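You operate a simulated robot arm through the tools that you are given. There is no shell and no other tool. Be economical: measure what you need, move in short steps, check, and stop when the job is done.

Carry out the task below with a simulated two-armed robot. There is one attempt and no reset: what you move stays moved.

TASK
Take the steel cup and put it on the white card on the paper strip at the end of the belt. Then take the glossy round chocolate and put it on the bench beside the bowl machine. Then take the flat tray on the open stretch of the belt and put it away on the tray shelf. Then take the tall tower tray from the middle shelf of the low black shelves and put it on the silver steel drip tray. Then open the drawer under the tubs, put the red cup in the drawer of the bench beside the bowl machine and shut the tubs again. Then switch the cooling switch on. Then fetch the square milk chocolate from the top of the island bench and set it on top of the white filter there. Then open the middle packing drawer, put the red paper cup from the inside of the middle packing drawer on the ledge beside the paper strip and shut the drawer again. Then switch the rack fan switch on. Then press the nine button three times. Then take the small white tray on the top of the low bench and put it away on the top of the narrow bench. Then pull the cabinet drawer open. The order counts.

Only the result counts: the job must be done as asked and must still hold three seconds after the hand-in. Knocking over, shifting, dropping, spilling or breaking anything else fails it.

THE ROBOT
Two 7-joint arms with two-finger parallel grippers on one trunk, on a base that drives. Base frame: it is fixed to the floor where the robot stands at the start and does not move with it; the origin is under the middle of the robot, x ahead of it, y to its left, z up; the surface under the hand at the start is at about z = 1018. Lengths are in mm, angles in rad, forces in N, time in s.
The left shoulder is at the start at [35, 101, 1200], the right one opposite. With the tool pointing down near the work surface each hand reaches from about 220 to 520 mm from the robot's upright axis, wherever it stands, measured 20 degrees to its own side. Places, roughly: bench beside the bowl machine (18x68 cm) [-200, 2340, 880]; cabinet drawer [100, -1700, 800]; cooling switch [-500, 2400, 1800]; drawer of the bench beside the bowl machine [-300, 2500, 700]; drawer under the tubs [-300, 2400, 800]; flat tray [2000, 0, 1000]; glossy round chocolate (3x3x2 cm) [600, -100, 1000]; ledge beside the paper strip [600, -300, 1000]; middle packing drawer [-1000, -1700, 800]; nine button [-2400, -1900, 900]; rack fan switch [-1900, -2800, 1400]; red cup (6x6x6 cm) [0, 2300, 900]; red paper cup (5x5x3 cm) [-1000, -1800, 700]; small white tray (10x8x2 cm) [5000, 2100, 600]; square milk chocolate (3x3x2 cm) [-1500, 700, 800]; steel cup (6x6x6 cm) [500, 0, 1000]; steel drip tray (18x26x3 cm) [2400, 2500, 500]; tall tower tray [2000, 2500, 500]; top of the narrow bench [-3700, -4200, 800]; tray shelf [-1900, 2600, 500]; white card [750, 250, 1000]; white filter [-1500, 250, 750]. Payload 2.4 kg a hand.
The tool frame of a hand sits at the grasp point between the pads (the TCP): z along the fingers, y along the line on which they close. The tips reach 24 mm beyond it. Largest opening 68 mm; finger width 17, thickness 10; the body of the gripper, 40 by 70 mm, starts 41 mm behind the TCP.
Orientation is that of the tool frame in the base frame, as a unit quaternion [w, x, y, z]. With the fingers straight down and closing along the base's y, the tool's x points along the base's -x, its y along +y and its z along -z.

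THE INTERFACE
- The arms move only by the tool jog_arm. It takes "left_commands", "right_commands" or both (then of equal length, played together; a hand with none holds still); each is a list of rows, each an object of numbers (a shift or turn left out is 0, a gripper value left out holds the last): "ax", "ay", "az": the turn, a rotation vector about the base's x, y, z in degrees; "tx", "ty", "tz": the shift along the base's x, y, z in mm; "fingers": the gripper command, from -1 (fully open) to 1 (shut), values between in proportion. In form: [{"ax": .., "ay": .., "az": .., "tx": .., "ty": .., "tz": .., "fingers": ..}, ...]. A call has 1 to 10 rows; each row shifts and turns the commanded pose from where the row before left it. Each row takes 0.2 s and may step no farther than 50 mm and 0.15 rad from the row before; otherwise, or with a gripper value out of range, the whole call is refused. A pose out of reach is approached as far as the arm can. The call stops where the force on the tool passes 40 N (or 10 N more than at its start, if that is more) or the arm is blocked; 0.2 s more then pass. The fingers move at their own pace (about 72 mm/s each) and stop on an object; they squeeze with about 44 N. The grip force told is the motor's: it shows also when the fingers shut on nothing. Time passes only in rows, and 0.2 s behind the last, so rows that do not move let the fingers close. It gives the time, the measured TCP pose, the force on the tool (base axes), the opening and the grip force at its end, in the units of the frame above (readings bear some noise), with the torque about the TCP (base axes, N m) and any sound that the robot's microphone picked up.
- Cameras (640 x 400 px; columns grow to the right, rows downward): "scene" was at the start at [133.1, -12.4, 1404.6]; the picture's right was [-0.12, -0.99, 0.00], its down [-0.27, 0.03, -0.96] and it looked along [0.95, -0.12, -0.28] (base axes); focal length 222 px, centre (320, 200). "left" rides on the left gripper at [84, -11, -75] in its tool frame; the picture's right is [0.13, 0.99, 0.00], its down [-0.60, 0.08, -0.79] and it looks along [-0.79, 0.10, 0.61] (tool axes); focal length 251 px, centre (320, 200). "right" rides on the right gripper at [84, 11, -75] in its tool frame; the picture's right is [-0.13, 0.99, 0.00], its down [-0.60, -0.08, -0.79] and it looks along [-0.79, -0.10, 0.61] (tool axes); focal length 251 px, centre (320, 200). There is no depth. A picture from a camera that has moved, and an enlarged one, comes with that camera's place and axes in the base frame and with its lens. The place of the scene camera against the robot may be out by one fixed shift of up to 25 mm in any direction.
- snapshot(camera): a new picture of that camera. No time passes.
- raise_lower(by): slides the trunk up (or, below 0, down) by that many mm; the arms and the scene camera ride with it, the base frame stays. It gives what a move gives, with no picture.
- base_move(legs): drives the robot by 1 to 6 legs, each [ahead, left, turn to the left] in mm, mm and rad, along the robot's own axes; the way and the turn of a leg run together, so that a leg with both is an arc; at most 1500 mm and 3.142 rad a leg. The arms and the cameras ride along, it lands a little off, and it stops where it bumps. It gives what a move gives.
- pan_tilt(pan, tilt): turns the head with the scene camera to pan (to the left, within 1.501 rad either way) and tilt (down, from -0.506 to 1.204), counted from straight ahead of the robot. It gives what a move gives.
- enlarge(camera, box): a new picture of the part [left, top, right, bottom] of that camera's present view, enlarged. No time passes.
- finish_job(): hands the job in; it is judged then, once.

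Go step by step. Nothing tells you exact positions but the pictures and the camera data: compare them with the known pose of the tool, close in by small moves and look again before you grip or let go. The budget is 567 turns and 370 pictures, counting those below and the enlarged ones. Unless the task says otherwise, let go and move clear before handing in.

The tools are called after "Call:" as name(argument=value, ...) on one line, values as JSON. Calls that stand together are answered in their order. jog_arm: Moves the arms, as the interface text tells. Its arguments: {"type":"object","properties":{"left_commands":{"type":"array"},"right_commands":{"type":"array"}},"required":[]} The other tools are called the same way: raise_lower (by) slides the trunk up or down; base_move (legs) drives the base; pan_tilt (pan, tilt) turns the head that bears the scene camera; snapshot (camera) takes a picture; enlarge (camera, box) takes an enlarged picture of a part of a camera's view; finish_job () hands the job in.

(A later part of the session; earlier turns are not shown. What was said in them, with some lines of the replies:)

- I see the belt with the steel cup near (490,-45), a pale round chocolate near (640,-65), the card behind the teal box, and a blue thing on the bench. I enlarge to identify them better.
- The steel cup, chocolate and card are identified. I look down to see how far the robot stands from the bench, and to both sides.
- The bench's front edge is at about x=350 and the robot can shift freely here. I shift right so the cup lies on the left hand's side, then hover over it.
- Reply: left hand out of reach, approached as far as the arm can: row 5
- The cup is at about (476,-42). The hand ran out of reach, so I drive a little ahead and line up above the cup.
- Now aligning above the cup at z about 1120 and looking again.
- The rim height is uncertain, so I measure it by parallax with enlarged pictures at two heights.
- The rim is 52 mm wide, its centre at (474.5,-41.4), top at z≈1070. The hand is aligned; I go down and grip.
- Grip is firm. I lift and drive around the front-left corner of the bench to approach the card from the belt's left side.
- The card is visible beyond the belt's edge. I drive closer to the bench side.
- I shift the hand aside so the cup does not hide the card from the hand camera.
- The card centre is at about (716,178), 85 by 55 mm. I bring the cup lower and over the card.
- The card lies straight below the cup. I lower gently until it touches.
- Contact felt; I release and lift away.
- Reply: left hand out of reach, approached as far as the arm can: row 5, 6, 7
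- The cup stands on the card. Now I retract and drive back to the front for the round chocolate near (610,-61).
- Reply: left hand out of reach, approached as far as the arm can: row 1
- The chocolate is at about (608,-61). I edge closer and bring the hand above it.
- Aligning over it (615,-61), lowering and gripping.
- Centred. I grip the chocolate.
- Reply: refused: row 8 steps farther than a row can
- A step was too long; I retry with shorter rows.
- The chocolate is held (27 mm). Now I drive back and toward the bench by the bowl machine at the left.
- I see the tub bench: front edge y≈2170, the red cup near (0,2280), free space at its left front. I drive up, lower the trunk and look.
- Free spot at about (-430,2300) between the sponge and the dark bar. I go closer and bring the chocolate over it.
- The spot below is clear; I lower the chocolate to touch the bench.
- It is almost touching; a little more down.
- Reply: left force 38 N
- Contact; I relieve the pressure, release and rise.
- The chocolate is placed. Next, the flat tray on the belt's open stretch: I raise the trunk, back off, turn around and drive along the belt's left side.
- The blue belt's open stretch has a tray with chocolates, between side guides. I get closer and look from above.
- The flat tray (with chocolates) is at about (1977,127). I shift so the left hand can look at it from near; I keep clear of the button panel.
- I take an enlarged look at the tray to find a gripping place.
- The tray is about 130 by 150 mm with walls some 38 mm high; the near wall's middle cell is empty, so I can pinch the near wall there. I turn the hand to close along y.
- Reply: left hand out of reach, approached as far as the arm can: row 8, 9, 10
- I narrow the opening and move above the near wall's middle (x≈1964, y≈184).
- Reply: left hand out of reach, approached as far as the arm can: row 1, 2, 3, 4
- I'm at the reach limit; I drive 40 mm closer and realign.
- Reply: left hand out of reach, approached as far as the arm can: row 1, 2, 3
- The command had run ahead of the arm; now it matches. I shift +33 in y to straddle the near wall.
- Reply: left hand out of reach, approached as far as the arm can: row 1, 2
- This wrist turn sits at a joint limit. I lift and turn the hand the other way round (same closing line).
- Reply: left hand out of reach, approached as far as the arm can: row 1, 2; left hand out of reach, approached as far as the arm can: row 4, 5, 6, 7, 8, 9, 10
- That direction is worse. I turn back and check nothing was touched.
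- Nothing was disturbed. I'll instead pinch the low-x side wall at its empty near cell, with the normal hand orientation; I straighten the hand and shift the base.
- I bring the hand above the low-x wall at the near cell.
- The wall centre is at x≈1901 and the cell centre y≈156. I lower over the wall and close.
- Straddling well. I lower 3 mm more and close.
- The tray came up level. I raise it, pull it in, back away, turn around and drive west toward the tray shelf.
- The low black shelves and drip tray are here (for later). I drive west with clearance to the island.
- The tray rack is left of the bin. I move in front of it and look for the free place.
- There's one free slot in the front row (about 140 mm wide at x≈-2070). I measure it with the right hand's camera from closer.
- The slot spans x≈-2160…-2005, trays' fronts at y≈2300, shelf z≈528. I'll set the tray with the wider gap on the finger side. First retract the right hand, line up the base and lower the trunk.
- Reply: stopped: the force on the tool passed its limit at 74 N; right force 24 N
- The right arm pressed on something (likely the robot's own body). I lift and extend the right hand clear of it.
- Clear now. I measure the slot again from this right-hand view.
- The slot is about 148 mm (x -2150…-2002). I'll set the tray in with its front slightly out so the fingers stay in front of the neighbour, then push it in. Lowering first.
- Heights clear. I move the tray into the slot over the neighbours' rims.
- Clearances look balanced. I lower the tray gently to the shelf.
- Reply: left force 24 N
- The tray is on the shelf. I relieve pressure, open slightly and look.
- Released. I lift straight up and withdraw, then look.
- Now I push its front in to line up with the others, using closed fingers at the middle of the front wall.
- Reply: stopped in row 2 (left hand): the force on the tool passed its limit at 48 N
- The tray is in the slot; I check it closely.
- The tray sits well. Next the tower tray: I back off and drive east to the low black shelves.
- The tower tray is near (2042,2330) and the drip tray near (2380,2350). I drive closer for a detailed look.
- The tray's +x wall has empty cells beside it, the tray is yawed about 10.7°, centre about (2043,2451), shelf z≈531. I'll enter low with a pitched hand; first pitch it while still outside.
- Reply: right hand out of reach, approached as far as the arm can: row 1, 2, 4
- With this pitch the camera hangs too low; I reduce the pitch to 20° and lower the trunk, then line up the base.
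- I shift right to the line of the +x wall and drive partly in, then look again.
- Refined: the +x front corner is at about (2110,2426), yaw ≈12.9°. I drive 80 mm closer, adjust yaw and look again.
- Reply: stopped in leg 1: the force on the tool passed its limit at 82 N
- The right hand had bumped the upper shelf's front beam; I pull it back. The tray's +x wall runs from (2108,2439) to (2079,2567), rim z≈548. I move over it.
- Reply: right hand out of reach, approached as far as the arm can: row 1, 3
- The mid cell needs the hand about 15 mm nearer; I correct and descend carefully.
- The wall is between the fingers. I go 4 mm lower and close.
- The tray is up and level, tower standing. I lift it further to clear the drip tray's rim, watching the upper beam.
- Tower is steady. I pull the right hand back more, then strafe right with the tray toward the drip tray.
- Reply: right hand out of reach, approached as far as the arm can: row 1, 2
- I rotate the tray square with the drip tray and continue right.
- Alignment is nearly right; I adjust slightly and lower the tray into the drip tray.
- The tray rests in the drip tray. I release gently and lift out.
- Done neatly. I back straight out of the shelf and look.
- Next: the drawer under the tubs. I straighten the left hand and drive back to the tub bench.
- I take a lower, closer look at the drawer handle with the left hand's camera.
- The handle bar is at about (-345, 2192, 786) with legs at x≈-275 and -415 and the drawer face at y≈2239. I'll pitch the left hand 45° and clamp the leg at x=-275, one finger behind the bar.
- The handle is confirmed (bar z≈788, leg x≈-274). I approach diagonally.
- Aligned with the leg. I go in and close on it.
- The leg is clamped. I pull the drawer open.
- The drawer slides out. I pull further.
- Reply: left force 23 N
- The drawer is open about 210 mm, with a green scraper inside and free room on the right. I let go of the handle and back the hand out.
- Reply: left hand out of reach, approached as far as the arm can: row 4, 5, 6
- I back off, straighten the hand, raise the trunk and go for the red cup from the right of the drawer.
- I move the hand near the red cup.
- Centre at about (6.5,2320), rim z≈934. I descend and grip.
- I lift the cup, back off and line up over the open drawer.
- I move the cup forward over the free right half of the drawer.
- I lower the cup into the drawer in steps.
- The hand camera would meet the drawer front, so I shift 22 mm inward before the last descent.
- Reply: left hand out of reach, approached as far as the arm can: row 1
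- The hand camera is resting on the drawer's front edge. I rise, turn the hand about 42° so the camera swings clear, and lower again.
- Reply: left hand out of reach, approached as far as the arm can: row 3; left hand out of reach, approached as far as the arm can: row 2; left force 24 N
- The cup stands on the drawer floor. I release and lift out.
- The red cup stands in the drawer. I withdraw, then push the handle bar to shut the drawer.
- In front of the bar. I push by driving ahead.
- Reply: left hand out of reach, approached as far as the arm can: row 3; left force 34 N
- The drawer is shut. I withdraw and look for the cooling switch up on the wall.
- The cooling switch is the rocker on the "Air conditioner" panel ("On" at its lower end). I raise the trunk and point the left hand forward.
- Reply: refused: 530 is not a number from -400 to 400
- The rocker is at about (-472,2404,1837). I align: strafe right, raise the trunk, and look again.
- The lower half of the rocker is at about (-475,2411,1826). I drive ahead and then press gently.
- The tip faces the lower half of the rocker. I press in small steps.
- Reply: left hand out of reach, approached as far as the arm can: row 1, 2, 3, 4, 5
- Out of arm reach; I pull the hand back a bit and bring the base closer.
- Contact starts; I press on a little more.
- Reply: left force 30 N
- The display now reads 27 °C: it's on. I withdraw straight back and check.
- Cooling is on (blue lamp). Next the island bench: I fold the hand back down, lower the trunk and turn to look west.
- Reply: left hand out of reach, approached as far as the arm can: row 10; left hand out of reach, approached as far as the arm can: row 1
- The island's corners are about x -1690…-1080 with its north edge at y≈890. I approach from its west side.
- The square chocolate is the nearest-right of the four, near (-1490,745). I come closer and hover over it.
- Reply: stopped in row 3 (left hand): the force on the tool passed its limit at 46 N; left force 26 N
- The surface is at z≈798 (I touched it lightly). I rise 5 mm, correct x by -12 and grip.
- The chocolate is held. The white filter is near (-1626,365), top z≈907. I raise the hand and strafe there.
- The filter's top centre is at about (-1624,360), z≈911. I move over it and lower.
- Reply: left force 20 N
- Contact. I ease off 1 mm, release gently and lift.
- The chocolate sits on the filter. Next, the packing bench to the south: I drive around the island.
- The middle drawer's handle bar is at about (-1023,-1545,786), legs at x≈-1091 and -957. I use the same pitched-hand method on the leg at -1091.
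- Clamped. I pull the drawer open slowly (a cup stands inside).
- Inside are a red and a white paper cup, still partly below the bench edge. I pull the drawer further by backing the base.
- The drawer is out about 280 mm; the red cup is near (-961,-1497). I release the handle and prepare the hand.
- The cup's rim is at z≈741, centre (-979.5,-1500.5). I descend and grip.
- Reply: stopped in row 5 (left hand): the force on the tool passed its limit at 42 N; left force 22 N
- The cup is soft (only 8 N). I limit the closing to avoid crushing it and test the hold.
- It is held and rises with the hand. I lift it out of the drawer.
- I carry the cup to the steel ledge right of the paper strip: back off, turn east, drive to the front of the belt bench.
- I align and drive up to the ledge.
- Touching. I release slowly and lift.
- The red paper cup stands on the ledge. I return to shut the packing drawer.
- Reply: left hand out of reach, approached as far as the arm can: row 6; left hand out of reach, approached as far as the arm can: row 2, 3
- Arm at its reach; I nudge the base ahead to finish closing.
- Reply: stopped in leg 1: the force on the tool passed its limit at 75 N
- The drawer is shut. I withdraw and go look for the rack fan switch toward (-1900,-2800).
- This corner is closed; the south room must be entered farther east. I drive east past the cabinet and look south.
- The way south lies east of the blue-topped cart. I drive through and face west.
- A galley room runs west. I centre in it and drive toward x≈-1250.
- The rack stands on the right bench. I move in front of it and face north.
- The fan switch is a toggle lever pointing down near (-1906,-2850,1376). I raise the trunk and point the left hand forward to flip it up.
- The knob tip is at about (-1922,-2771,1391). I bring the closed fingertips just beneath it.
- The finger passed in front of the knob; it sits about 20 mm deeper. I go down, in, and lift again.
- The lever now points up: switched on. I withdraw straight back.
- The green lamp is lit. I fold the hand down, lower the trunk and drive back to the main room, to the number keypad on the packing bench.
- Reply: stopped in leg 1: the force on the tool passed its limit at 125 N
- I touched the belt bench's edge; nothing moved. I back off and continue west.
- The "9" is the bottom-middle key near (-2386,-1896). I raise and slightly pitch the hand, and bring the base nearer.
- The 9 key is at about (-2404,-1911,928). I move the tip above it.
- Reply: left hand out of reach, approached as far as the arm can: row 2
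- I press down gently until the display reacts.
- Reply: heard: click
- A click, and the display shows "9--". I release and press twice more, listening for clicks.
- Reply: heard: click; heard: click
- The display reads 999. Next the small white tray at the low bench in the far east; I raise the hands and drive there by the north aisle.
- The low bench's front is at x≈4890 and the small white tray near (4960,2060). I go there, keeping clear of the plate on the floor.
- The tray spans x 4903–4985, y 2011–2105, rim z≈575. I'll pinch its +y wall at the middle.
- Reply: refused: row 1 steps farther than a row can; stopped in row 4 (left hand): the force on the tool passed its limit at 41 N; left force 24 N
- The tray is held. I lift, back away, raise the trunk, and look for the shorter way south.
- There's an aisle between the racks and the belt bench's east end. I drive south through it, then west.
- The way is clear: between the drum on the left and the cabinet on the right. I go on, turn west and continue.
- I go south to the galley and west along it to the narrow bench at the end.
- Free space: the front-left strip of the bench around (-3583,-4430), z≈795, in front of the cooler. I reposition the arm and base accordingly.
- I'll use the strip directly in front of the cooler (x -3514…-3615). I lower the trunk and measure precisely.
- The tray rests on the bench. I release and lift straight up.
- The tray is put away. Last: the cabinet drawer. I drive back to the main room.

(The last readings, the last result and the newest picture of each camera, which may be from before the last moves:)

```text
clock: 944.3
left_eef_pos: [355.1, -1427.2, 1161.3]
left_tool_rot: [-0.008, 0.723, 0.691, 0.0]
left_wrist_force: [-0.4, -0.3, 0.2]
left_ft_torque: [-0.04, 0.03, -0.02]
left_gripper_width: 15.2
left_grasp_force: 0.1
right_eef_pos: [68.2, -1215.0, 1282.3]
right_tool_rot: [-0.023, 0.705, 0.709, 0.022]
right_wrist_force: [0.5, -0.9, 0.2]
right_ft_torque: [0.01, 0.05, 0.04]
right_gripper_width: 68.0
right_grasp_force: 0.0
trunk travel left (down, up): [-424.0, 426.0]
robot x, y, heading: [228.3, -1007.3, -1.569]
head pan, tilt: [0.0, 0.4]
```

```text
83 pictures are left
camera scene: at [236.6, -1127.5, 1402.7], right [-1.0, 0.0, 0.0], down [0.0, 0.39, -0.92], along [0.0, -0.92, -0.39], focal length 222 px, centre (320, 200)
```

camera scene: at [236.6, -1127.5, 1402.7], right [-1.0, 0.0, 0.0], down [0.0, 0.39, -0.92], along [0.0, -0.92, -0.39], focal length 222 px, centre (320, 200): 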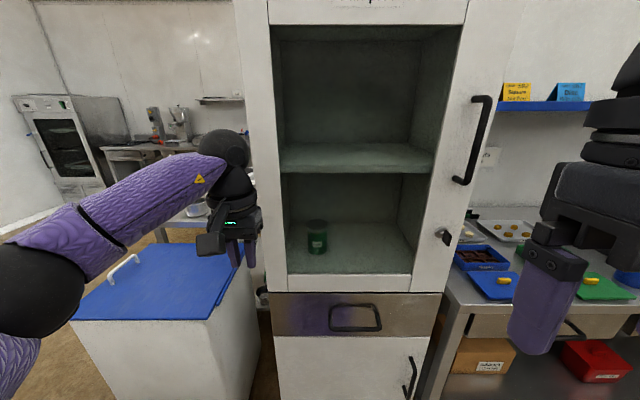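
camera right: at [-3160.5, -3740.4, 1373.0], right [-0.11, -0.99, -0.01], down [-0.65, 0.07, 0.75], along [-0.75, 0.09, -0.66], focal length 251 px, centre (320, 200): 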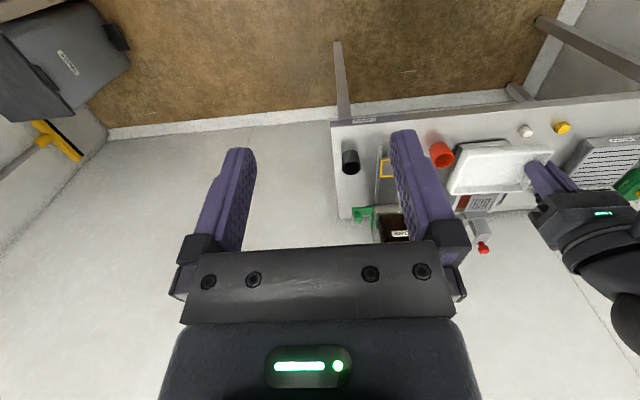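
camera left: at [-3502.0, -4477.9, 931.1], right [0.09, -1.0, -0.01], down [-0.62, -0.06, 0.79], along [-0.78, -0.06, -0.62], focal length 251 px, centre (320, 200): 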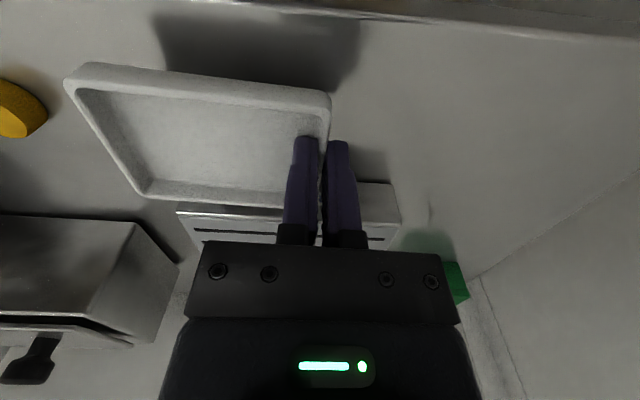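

The cabinet drawer with its handle is visible at about (120,-1640,740). I lower the trunk and look closer with the left hand.

Call:
raise_lower(by=-290)

Call:
jog_arm(left_commands=[{"tx": -45, "ty": 20, "fingers": -0.2}, {"tx": -45, "ty": 20}, {"tx": -45, "ty": 20}, {"tx": -45}, {"tz": 40}, {"tz": 40}, {}])

Call:
snapshot(camera="left")

Call:
snapshot(camera="scene")

```text
clock: 947.2
left_eef_pos: [354.6, -1427.9, 872.9]
left_tool_rot: [-0.008, 0.722, 0.691, -0.001]
left_wrist_force: [-0.2, -0.3, 0.5]
left_ft_torque: [-0.02, -0.01, 0.01]
left_gripper_width: 15.4
left_grasp_force: 0.1
right_eef_pos: [68.0, -1214.0, 993.0]
right_tool_rot: [-0.021, 0.705, 0.709, 0.021]
right_wrist_force: [0.3, 0.3, 0.9]
right_ft_torque: [0.01, 0.01, -0.02]
right_gripper_width: 68.0
right_grasp_force: 0.0
trunk travel left (down, up): [-134.0, 716.0]
robot x, y, heading: [225.6, -1009.5, -1.567]
head pan, tilt: [0.0, 0.4]
```

```text
clock: 948.8
left_eef_pos: [173.4, -1366.4, 952.3]
left_tool_rot: [-0.008, 0.723, 0.691, -0.001]
left_wrist_force: [-0.5, 0.6, 0.9]
left_ft_torque: [-0.01, -0.04, 0.02]
left_gripper_width: 40.7
left_grasp_force: 0.1
right_eef_pos: [67.8, -1214.5, 993.2]
right_tool_rot: [-0.021, 0.705, 0.708, 0.022]
right_wrist_force: [-1.2, -0.7, -0.2]
right_ft_torque: [-0.02, -0.01, 0.01]
right_gripper_width: 68.0
right_grasp_force: 0.0
trunk travel left (down, up): [-134.0, 716.0]
robot x, y, heading: [226.9, -1005.8, -1.571]
head pan, tilt: [0.0, 0.4]
```

```text
82 pictures are left
camera left: at [166.2, -1282.8, 1027.8], right [1.0, 0.08, -0.01], down [0.06, -0.61, 0.79], along [0.06, -0.78, -0.62], focal length 251 px, centre (320, 200)
```

left: 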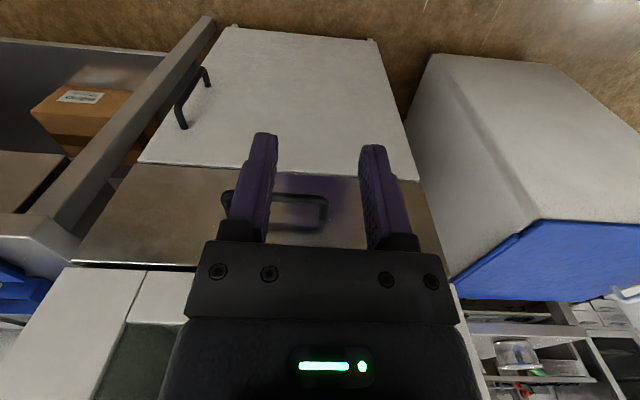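

```text
81 pictures are left
camera scene: at [236.6, -1190.6, 1108.4], right [-1.0, 0.0, 0.0], down [0.0, 0.39, -0.92], along [0.0, -0.92, -0.39], focal length 222 px, centre (320, 200)
```

scene: 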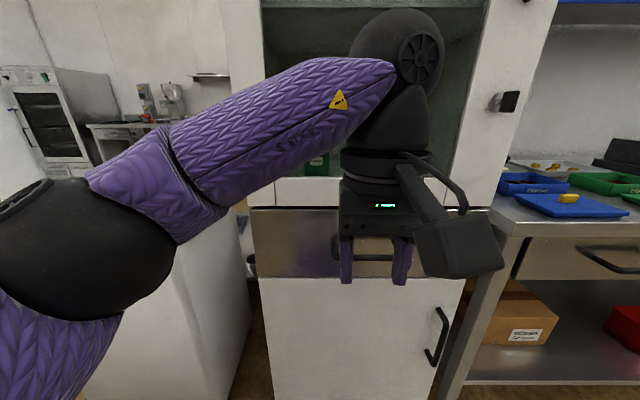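

Call:
jog_arm(left_commands=[{"tx": 40}, {"tx": 40, "tz": -30}, {"tz": -40}, {"tz": -30}, {}])

Call:
snapshot(camera="left")

```text
clock: 950.0
left_eef_pos: [253.8, -1368.0, 850.5]
left_tool_rot: [-0.007, 0.722, 0.692, -0.001]
left_wrist_force: [0.2, 0.3, 0.5]
left_ft_torque: [0.02, -0.03, 0.0]
left_gripper_width: 41.0
left_grasp_force: 0.2
right_eef_pos: [67.7, -1215.9, 993.9]
right_tool_rot: [-0.022, 0.705, 0.708, 0.021]
right_wrist_force: [-0.6, -0.2, -0.3]
right_ft_torque: [-0.03, -0.03, 0.02]
right_gripper_width: 68.0
right_grasp_force: 0.1
trunk travel left (down, up): [-134.0, 716.0]
robot x, y, heading: [224.0, -1008.6, -1.566]
head pan, tilt: [0.0, 0.4]
```

```text
80 pictures are left
camera left: at [246.2, -1283.5, 926.1], right [1.0, 0.09, -0.01], down [0.06, -0.61, 0.79], along [0.06, -0.78, -0.62], focal length 251 px, centre (320, 200)
```

left: 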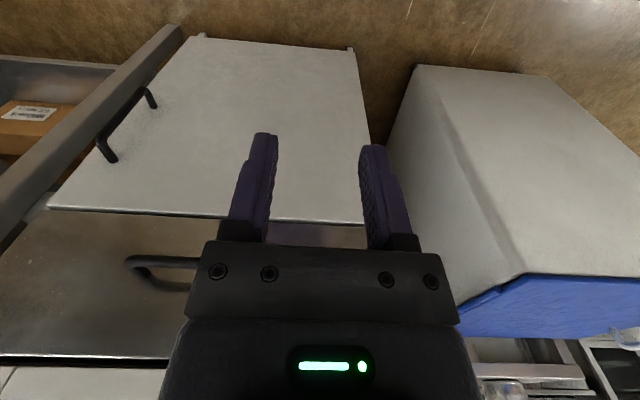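

The handle bar spans x≈58–197 at y≈-1555, z≈812. I use the same method on the leg near x≈191.

Call:
base_move(legs=[[0, -72, 0]])

Call:
raise_lower(by=45)

Call:
jog_arm(left_commands=[{"ax": -7.5, "tz": 6}, {"ax": -7.5, "tz": 6}, {"ax": -7.5, "tz": 6, "ty": -15}, {"ax": -7.5, "tz": 6, "ty": -25}, {"ax": -7.5, "tz": 6, "ty": -25}, {"ax": -7.5, "ty": -25, "fingers": -0.2}, {}])

Call:
snapshot(camera="left")

```text
clock: 951.0
left_eef_pos: [180.2, -1367.4, 852.4]
left_tool_rot: [-0.008, 0.722, 0.692, -0.001]
left_wrist_force: [0.9, 0.2, 0.2]
left_ft_torque: [0.0, 0.01, -0.02]
left_gripper_width: 40.9
left_grasp_force: 0.1
right_eef_pos: [-5.4, -1214.7, 993.2]
right_tool_rot: [-0.022, 0.705, 0.709, 0.022]
right_wrist_force: [0.0, 1.2, -0.7]
right_ft_torque: [0.01, 0.01, 0.04]
right_gripper_width: 67.8
right_grasp_force: 0.1
trunk travel left (down, up): [-134.0, 716.0]
robot x, y, heading: [156.6, -1003.5, -1.569]
head pan, tilt: [0.0, 0.4]
```

```text
clock: 951.9
left_eef_pos: [181.1, -1367.8, 895.8]
left_tool_rot: [-0.008, 0.723, 0.691, -0.001]
left_wrist_force: [1.1, 0.7, 0.9]
left_ft_torque: [0.0, -0.03, -0.01]
left_gripper_width: 40.7
left_grasp_force: 0.1
right_eef_pos: [-5.0, -1214.7, 1037.5]
right_tool_rot: [-0.022, 0.705, 0.708, 0.022]
right_wrist_force: [-0.6, -0.7, 0.2]
right_ft_torque: [-0.02, -0.02, 0.01]
right_gripper_width: 68.0
right_grasp_force: 0.1
trunk travel left (down, up): [-179.0, 671.0]
robot x, y, heading: [152.4, -1007.7, -1.566]
head pan, tilt: [0.0, 0.4]
```

```text
clock: 953.5
left_eef_pos: [181.7, -1460.7, 925.5]
left_tool_rot: [0.27, 0.67, 0.638, -0.266]
left_wrist_force: [-0.4, -0.7, -0.1]
left_ft_torque: [0.0, 0.0, -0.03]
left_gripper_width: 40.9
left_grasp_force: 0.0
right_eef_pos: [-5.6, -1215.2, 1037.8]
right_tool_rot: [-0.022, 0.705, 0.708, 0.022]
right_wrist_force: [0.5, -0.9, 0.5]
right_ft_torque: [-0.03, 0.03, 0.02]
right_gripper_width: 68.2
right_grasp_force: 0.1
trunk travel left (down, up): [-179.0, 671.0]
robot x, y, heading: [151.6, -1010.5, -1.571]
head pan, tilt: [0.0, 0.4]
```

```text
79 pictures are left
camera left: at [174.2, -1346.6, 919.9], right [1.0, 0.05, -0.07], down [0.06, 0.12, 0.99], along [0.06, -0.99, 0.12], focal length 251 px, centre (320, 200)
```

left: 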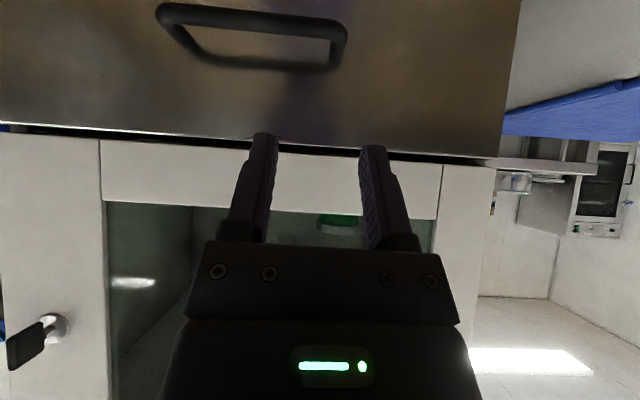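

Call:
jog_arm(left_commands=[{"az": 2.8, "tx": 4, "ty": -12}, {"tx": 3, "ty": -25, "tz": -25}, {"tx": 3, "ty": -25, "tz": -25}, {"ty": -22, "tz": -24}, {}])

Call:
snapshot(camera="left")

```text
clock: 954.7
left_eef_pos: [192.3, -1542.3, 851.9]
left_tool_rot: [0.276, 0.656, 0.654, -0.259]
left_wrist_force: [-0.2, -0.1, 0.3]
left_ft_torque: [0.0, 0.01, -0.01]
left_gripper_width: 40.7
left_grasp_force: 0.1
right_eef_pos: [-4.0, -1214.4, 1035.9]
right_tool_rot: [-0.021, 0.705, 0.709, 0.022]
right_wrist_force: [-0.3, 0.4, 0.8]
right_ft_torque: [0.03, 0.01, -0.03]
right_gripper_width: 68.0
right_grasp_force: 0.0
trunk travel left (down, up): [-179.0, 671.0]
robot x, y, heading: [156.5, -1004.1, -1.569]
head pan, tilt: [0.0, 0.4]
```

```text
78 pictures are left
camera left: at [178.6, -1428.8, 845.1], right [0.99, 0.1, -0.07], down [0.06, 0.12, 0.99], along [0.11, -0.99, 0.12], focal length 251 px, centre (320, 200)
```

left: 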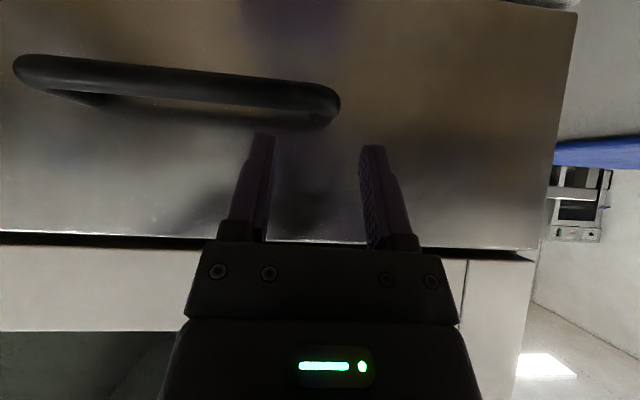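

Call:
jog_arm(left_commands=[{"ty": -14, "tz": -14}, {"ty": -14, "tz": -14}, {}, {"fingers": 1}, {}, {}, {}])

Call:
snapshot(camera="left")

```text
clock: 956.3
left_eef_pos: [195.5, -1569.8, 823.4]
left_tool_rot: [0.276, 0.653, 0.656, -0.259]
left_wrist_force: [31.4, -0.3, 2.9]
left_ft_torque: [0.18, -0.47, -0.2]
left_gripper_width: 14.1
left_grasp_force: 34.0
right_eef_pos: [-1.0, -1214.9, 1038.9]
right_tool_rot: [-0.022, 0.704, 0.71, 0.021]
right_wrist_force: [-0.5, -0.3, -0.1]
right_ft_torque: [-0.02, 0.01, -0.05]
right_gripper_width: 68.1
right_grasp_force: 0.1
trunk travel left (down, up): [-179.0, 671.0]
robot x, y, heading: [153.2, -1006.8, -1.57]
head pan, tilt: [0.0, 0.4]
```

```text
77 pictures are left
camera left: at [182.2, -1457.6, 817.7], right [0.99, 0.11, -0.07], down [0.06, 0.12, 0.99], along [0.11, -0.99, 0.12], focal length 251 px, centre (320, 200)
```

left: 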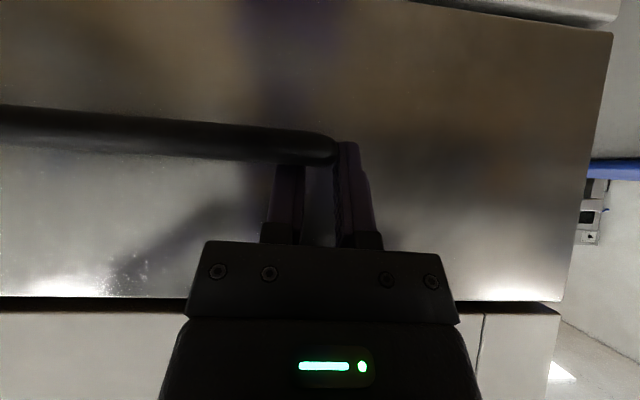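

Clamped, with some side force; I shift to relieve it, then pull.

Call:
jog_arm(left_commands=[{"tx": 2.5}, {"tx": 2}, {}])

Call:
jog_arm(left_commands=[{"ty": 8}, {"ty": 12}, {"ty": 15}, {"ty": 15}, {"ty": 15}, {"ty": 15}, {"ty": 15}, {}])

Call:
snapshot(camera="scene")

```text
clock: 957.1
left_eef_pos: [196.6, -1569.8, 823.0]
left_tool_rot: [0.274, 0.655, 0.654, -0.259]
left_wrist_force: [20.7, -0.6, 4.9]
left_ft_torque: [0.19, -0.22, -0.14]
left_gripper_width: 13.5
left_grasp_force: 33.9
right_eef_pos: [-2.3, -1214.3, 1038.8]
right_tool_rot: [-0.022, 0.706, 0.708, 0.02]
right_wrist_force: [-0.3, 0.4, -0.5]
right_ft_torque: [-0.01, 0.02, -0.02]
right_gripper_width: 68.0
right_grasp_force: 0.0
trunk travel left (down, up): [-179.0, 671.0]
robot x, y, heading: [153.2, -1005.2, -1.568]
head pan, tilt: [0.0, 0.4]
```

```text
clock: 958.9
left_eef_pos: [195.4, -1473.8, 822.6]
left_tool_rot: [0.276, 0.654, 0.654, -0.259]
left_wrist_force: [8.5, 0.9, 3.8]
left_ft_torque: [0.53, -0.13, -0.28]
left_gripper_width: 13.7
left_grasp_force: 33.7
right_eef_pos: [-4.8, -1215.4, 1037.7]
right_tool_rot: [-0.021, 0.705, 0.709, 0.021]
right_wrist_force: [-0.6, 0.8, 0.3]
right_ft_torque: [0.01, 0.01, 0.01]
right_gripper_width: 67.9
right_grasp_force: 0.0
trunk travel left (down, up): [-179.0, 671.0]
robot x, y, heading: [153.6, -1003.9, -1.568]
head pan, tilt: [0.0, 0.4]
```

```text
76 pictures are left
camera scene: at [165.1, -1177.2, 1154.7], right [-1.0, 0.0, 0.0], down [0.0, 0.39, -0.92], along [0.0, -0.92, -0.39], focal length 222 px, centre (320, 200)
```

scene: 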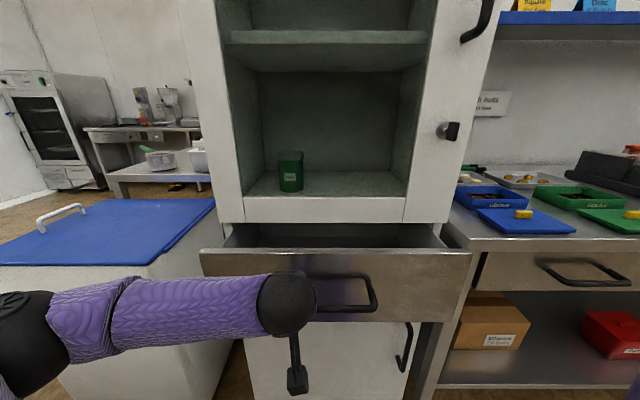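

The drawer is opening; I pull it further.

Call:
jog_arm(left_commands=[{"ty": 15}, {"ty": 15}, {"ty": 15}, {"ty": 15}, {"ty": 15}, {"ty": 15}, {}])

Call:
base_move(legs=[[-90, 0, 0]])

Call:
snapshot(camera="scene")

```text
clock: 960.5
left_eef_pos: [196.7, -1383.3, 824.8]
left_tool_rot: [0.275, 0.655, 0.655, -0.258]
left_wrist_force: [1.6, 0.8, -6.2]
left_ft_torque: [0.69, 0.01, -0.32]
left_gripper_width: 13.6
left_grasp_force: 33.8
right_eef_pos: [-4.2, -1213.9, 1038.3]
right_tool_rot: [-0.022, 0.705, 0.709, 0.021]
right_wrist_force: [-0.4, 0.8, 0.0]
right_ft_torque: [0.0, -0.03, -0.01]
right_gripper_width: 68.0
right_grasp_force: 0.0
trunk travel left (down, up): [-179.0, 671.0]
robot x, y, heading: [152.6, -1004.4, -1.569]
head pan, tilt: [0.0, 0.4]
```

```text
clock: 961.5
left_eef_pos: [196.8, -1331.9, 830.5]
left_tool_rot: [0.282, 0.646, 0.656, -0.269]
left_wrist_force: [1.5, 0.4, 10.4]
left_ft_torque: [0.92, 0.02, -0.08]
left_gripper_width: 13.9
left_grasp_force: 33.5
right_eef_pos: [-3.9, -1157.2, 1039.1]
right_tool_rot: [-0.021, 0.705, 0.709, 0.021]
right_wrist_force: [0.2, -0.2, -0.4]
right_ft_torque: [0.01, 0.02, 0.0]
right_gripper_width: 67.9
right_grasp_force: 0.1
trunk travel left (down, up): [-179.0, 671.0]
robot x, y, heading: [157.2, -948.4, -1.563]
head pan, tilt: [0.0, 0.4]
stopped in leg 1: the force on the tool passed its limit at 126 N (the readings are from after the stop); the commanded pose is now the measured one
```

```text
75 pictures are left
camera scene: at [164.2, -1119.5, 1154.8], right [-1.0, 0.0, 0.0], down [0.0, 0.39, -0.92], along [0.0, -0.92, -0.39], focal length 222 px, centre (320, 200)
```

scene: 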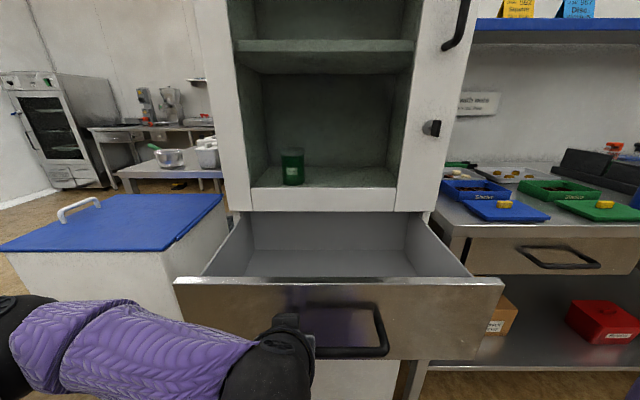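

The drawer is fully open at its stop. I release the handle and move clear.

Call:
jog_arm(left_commands=[{"fingers": -0.2}, {}, {}, {"ty": 10, "tz": 15}, {"ty": 10, "tz": 25}, {"tz": 35}, {"tz": 40}, {}])

Call:
base_move(legs=[[-150, 0, 0]])

Call:
snapshot(camera="scene")

```text
clock: 963.3
left_eef_pos: [197.7, -1313.1, 943.9]
left_tool_rot: [0.281, 0.647, 0.656, -0.268]
left_wrist_force: [0.8, 0.6, -0.2]
left_ft_torque: [0.0, 0.0, 0.02]
left_gripper_width: 40.9
left_grasp_force: 0.0
right_eef_pos: [-4.1, -1157.0, 1037.5]
right_tool_rot: [-0.022, 0.705, 0.709, 0.021]
right_wrist_force: [-0.2, 0.9, -0.4]
right_ft_torque: [-0.06, -0.01, 0.03]
right_gripper_width: 68.0
right_grasp_force: 0.0
trunk travel left (down, up): [-179.0, 671.0]
robot x, y, heading: [158.7, -947.6, -1.569]
head pan, tilt: [0.0, 0.4]
```

```text
clock: 964.7
left_eef_pos: [196.9, -1159.0, 944.0]
left_tool_rot: [0.281, 0.648, 0.656, -0.268]
left_wrist_force: [0.0, -0.1, -0.3]
left_ft_torque: [-0.01, 0.01, -0.01]
left_gripper_width: 40.9
left_grasp_force: 0.0
right_eef_pos: [-5.8, -1002.7, 1037.5]
right_tool_rot: [-0.022, 0.705, 0.709, 0.021]
right_wrist_force: [0.2, -0.7, -0.4]
right_ft_torque: [-0.01, 0.0, 0.01]
right_gripper_width: 68.1
right_grasp_force: 0.0
trunk travel left (down, up): [-179.0, 671.0]
robot x, y, heading: [152.4, -794.8, -1.566]
head pan, tilt: [0.0, 0.4]
```

```text
74 pictures are left
camera scene: at [163.7, -966.1, 1154.6], right [-1.0, 0.0, 0.0], down [0.0, 0.39, -0.92], along [0.0, -0.92, -0.39], focal length 222 px, centre (320, 200)
```

scene: 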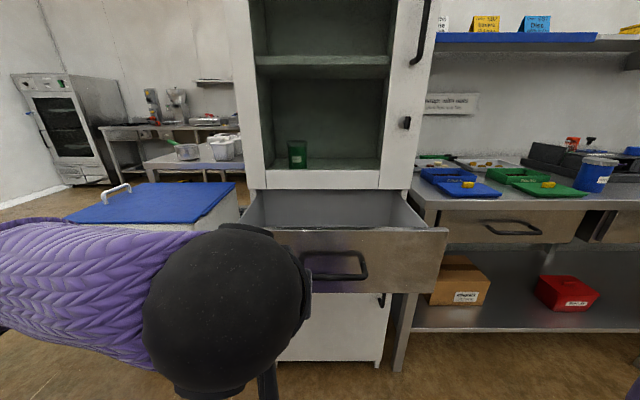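

The cabinet drawer stands open, the hands are empty and clear, and all the earlier steps were checked. I hand the job in.

Call:
finish_job()

```text
The job is handed in.
```

All twelve steps were done in the order you gave and the job is handed in; the hand-in reply gave no verdict. I checked each result by picture as I went, and nothing I saw was knocked over or shifted.

- **Bumps:** an arm or hand pressed hard against fixed furniture several times: the black shelves, a drawer at its stop, and the edge of the belt bench.
- **Flat tray:** its front edge may stick out a few millimetres past its neighbours on the shelf.
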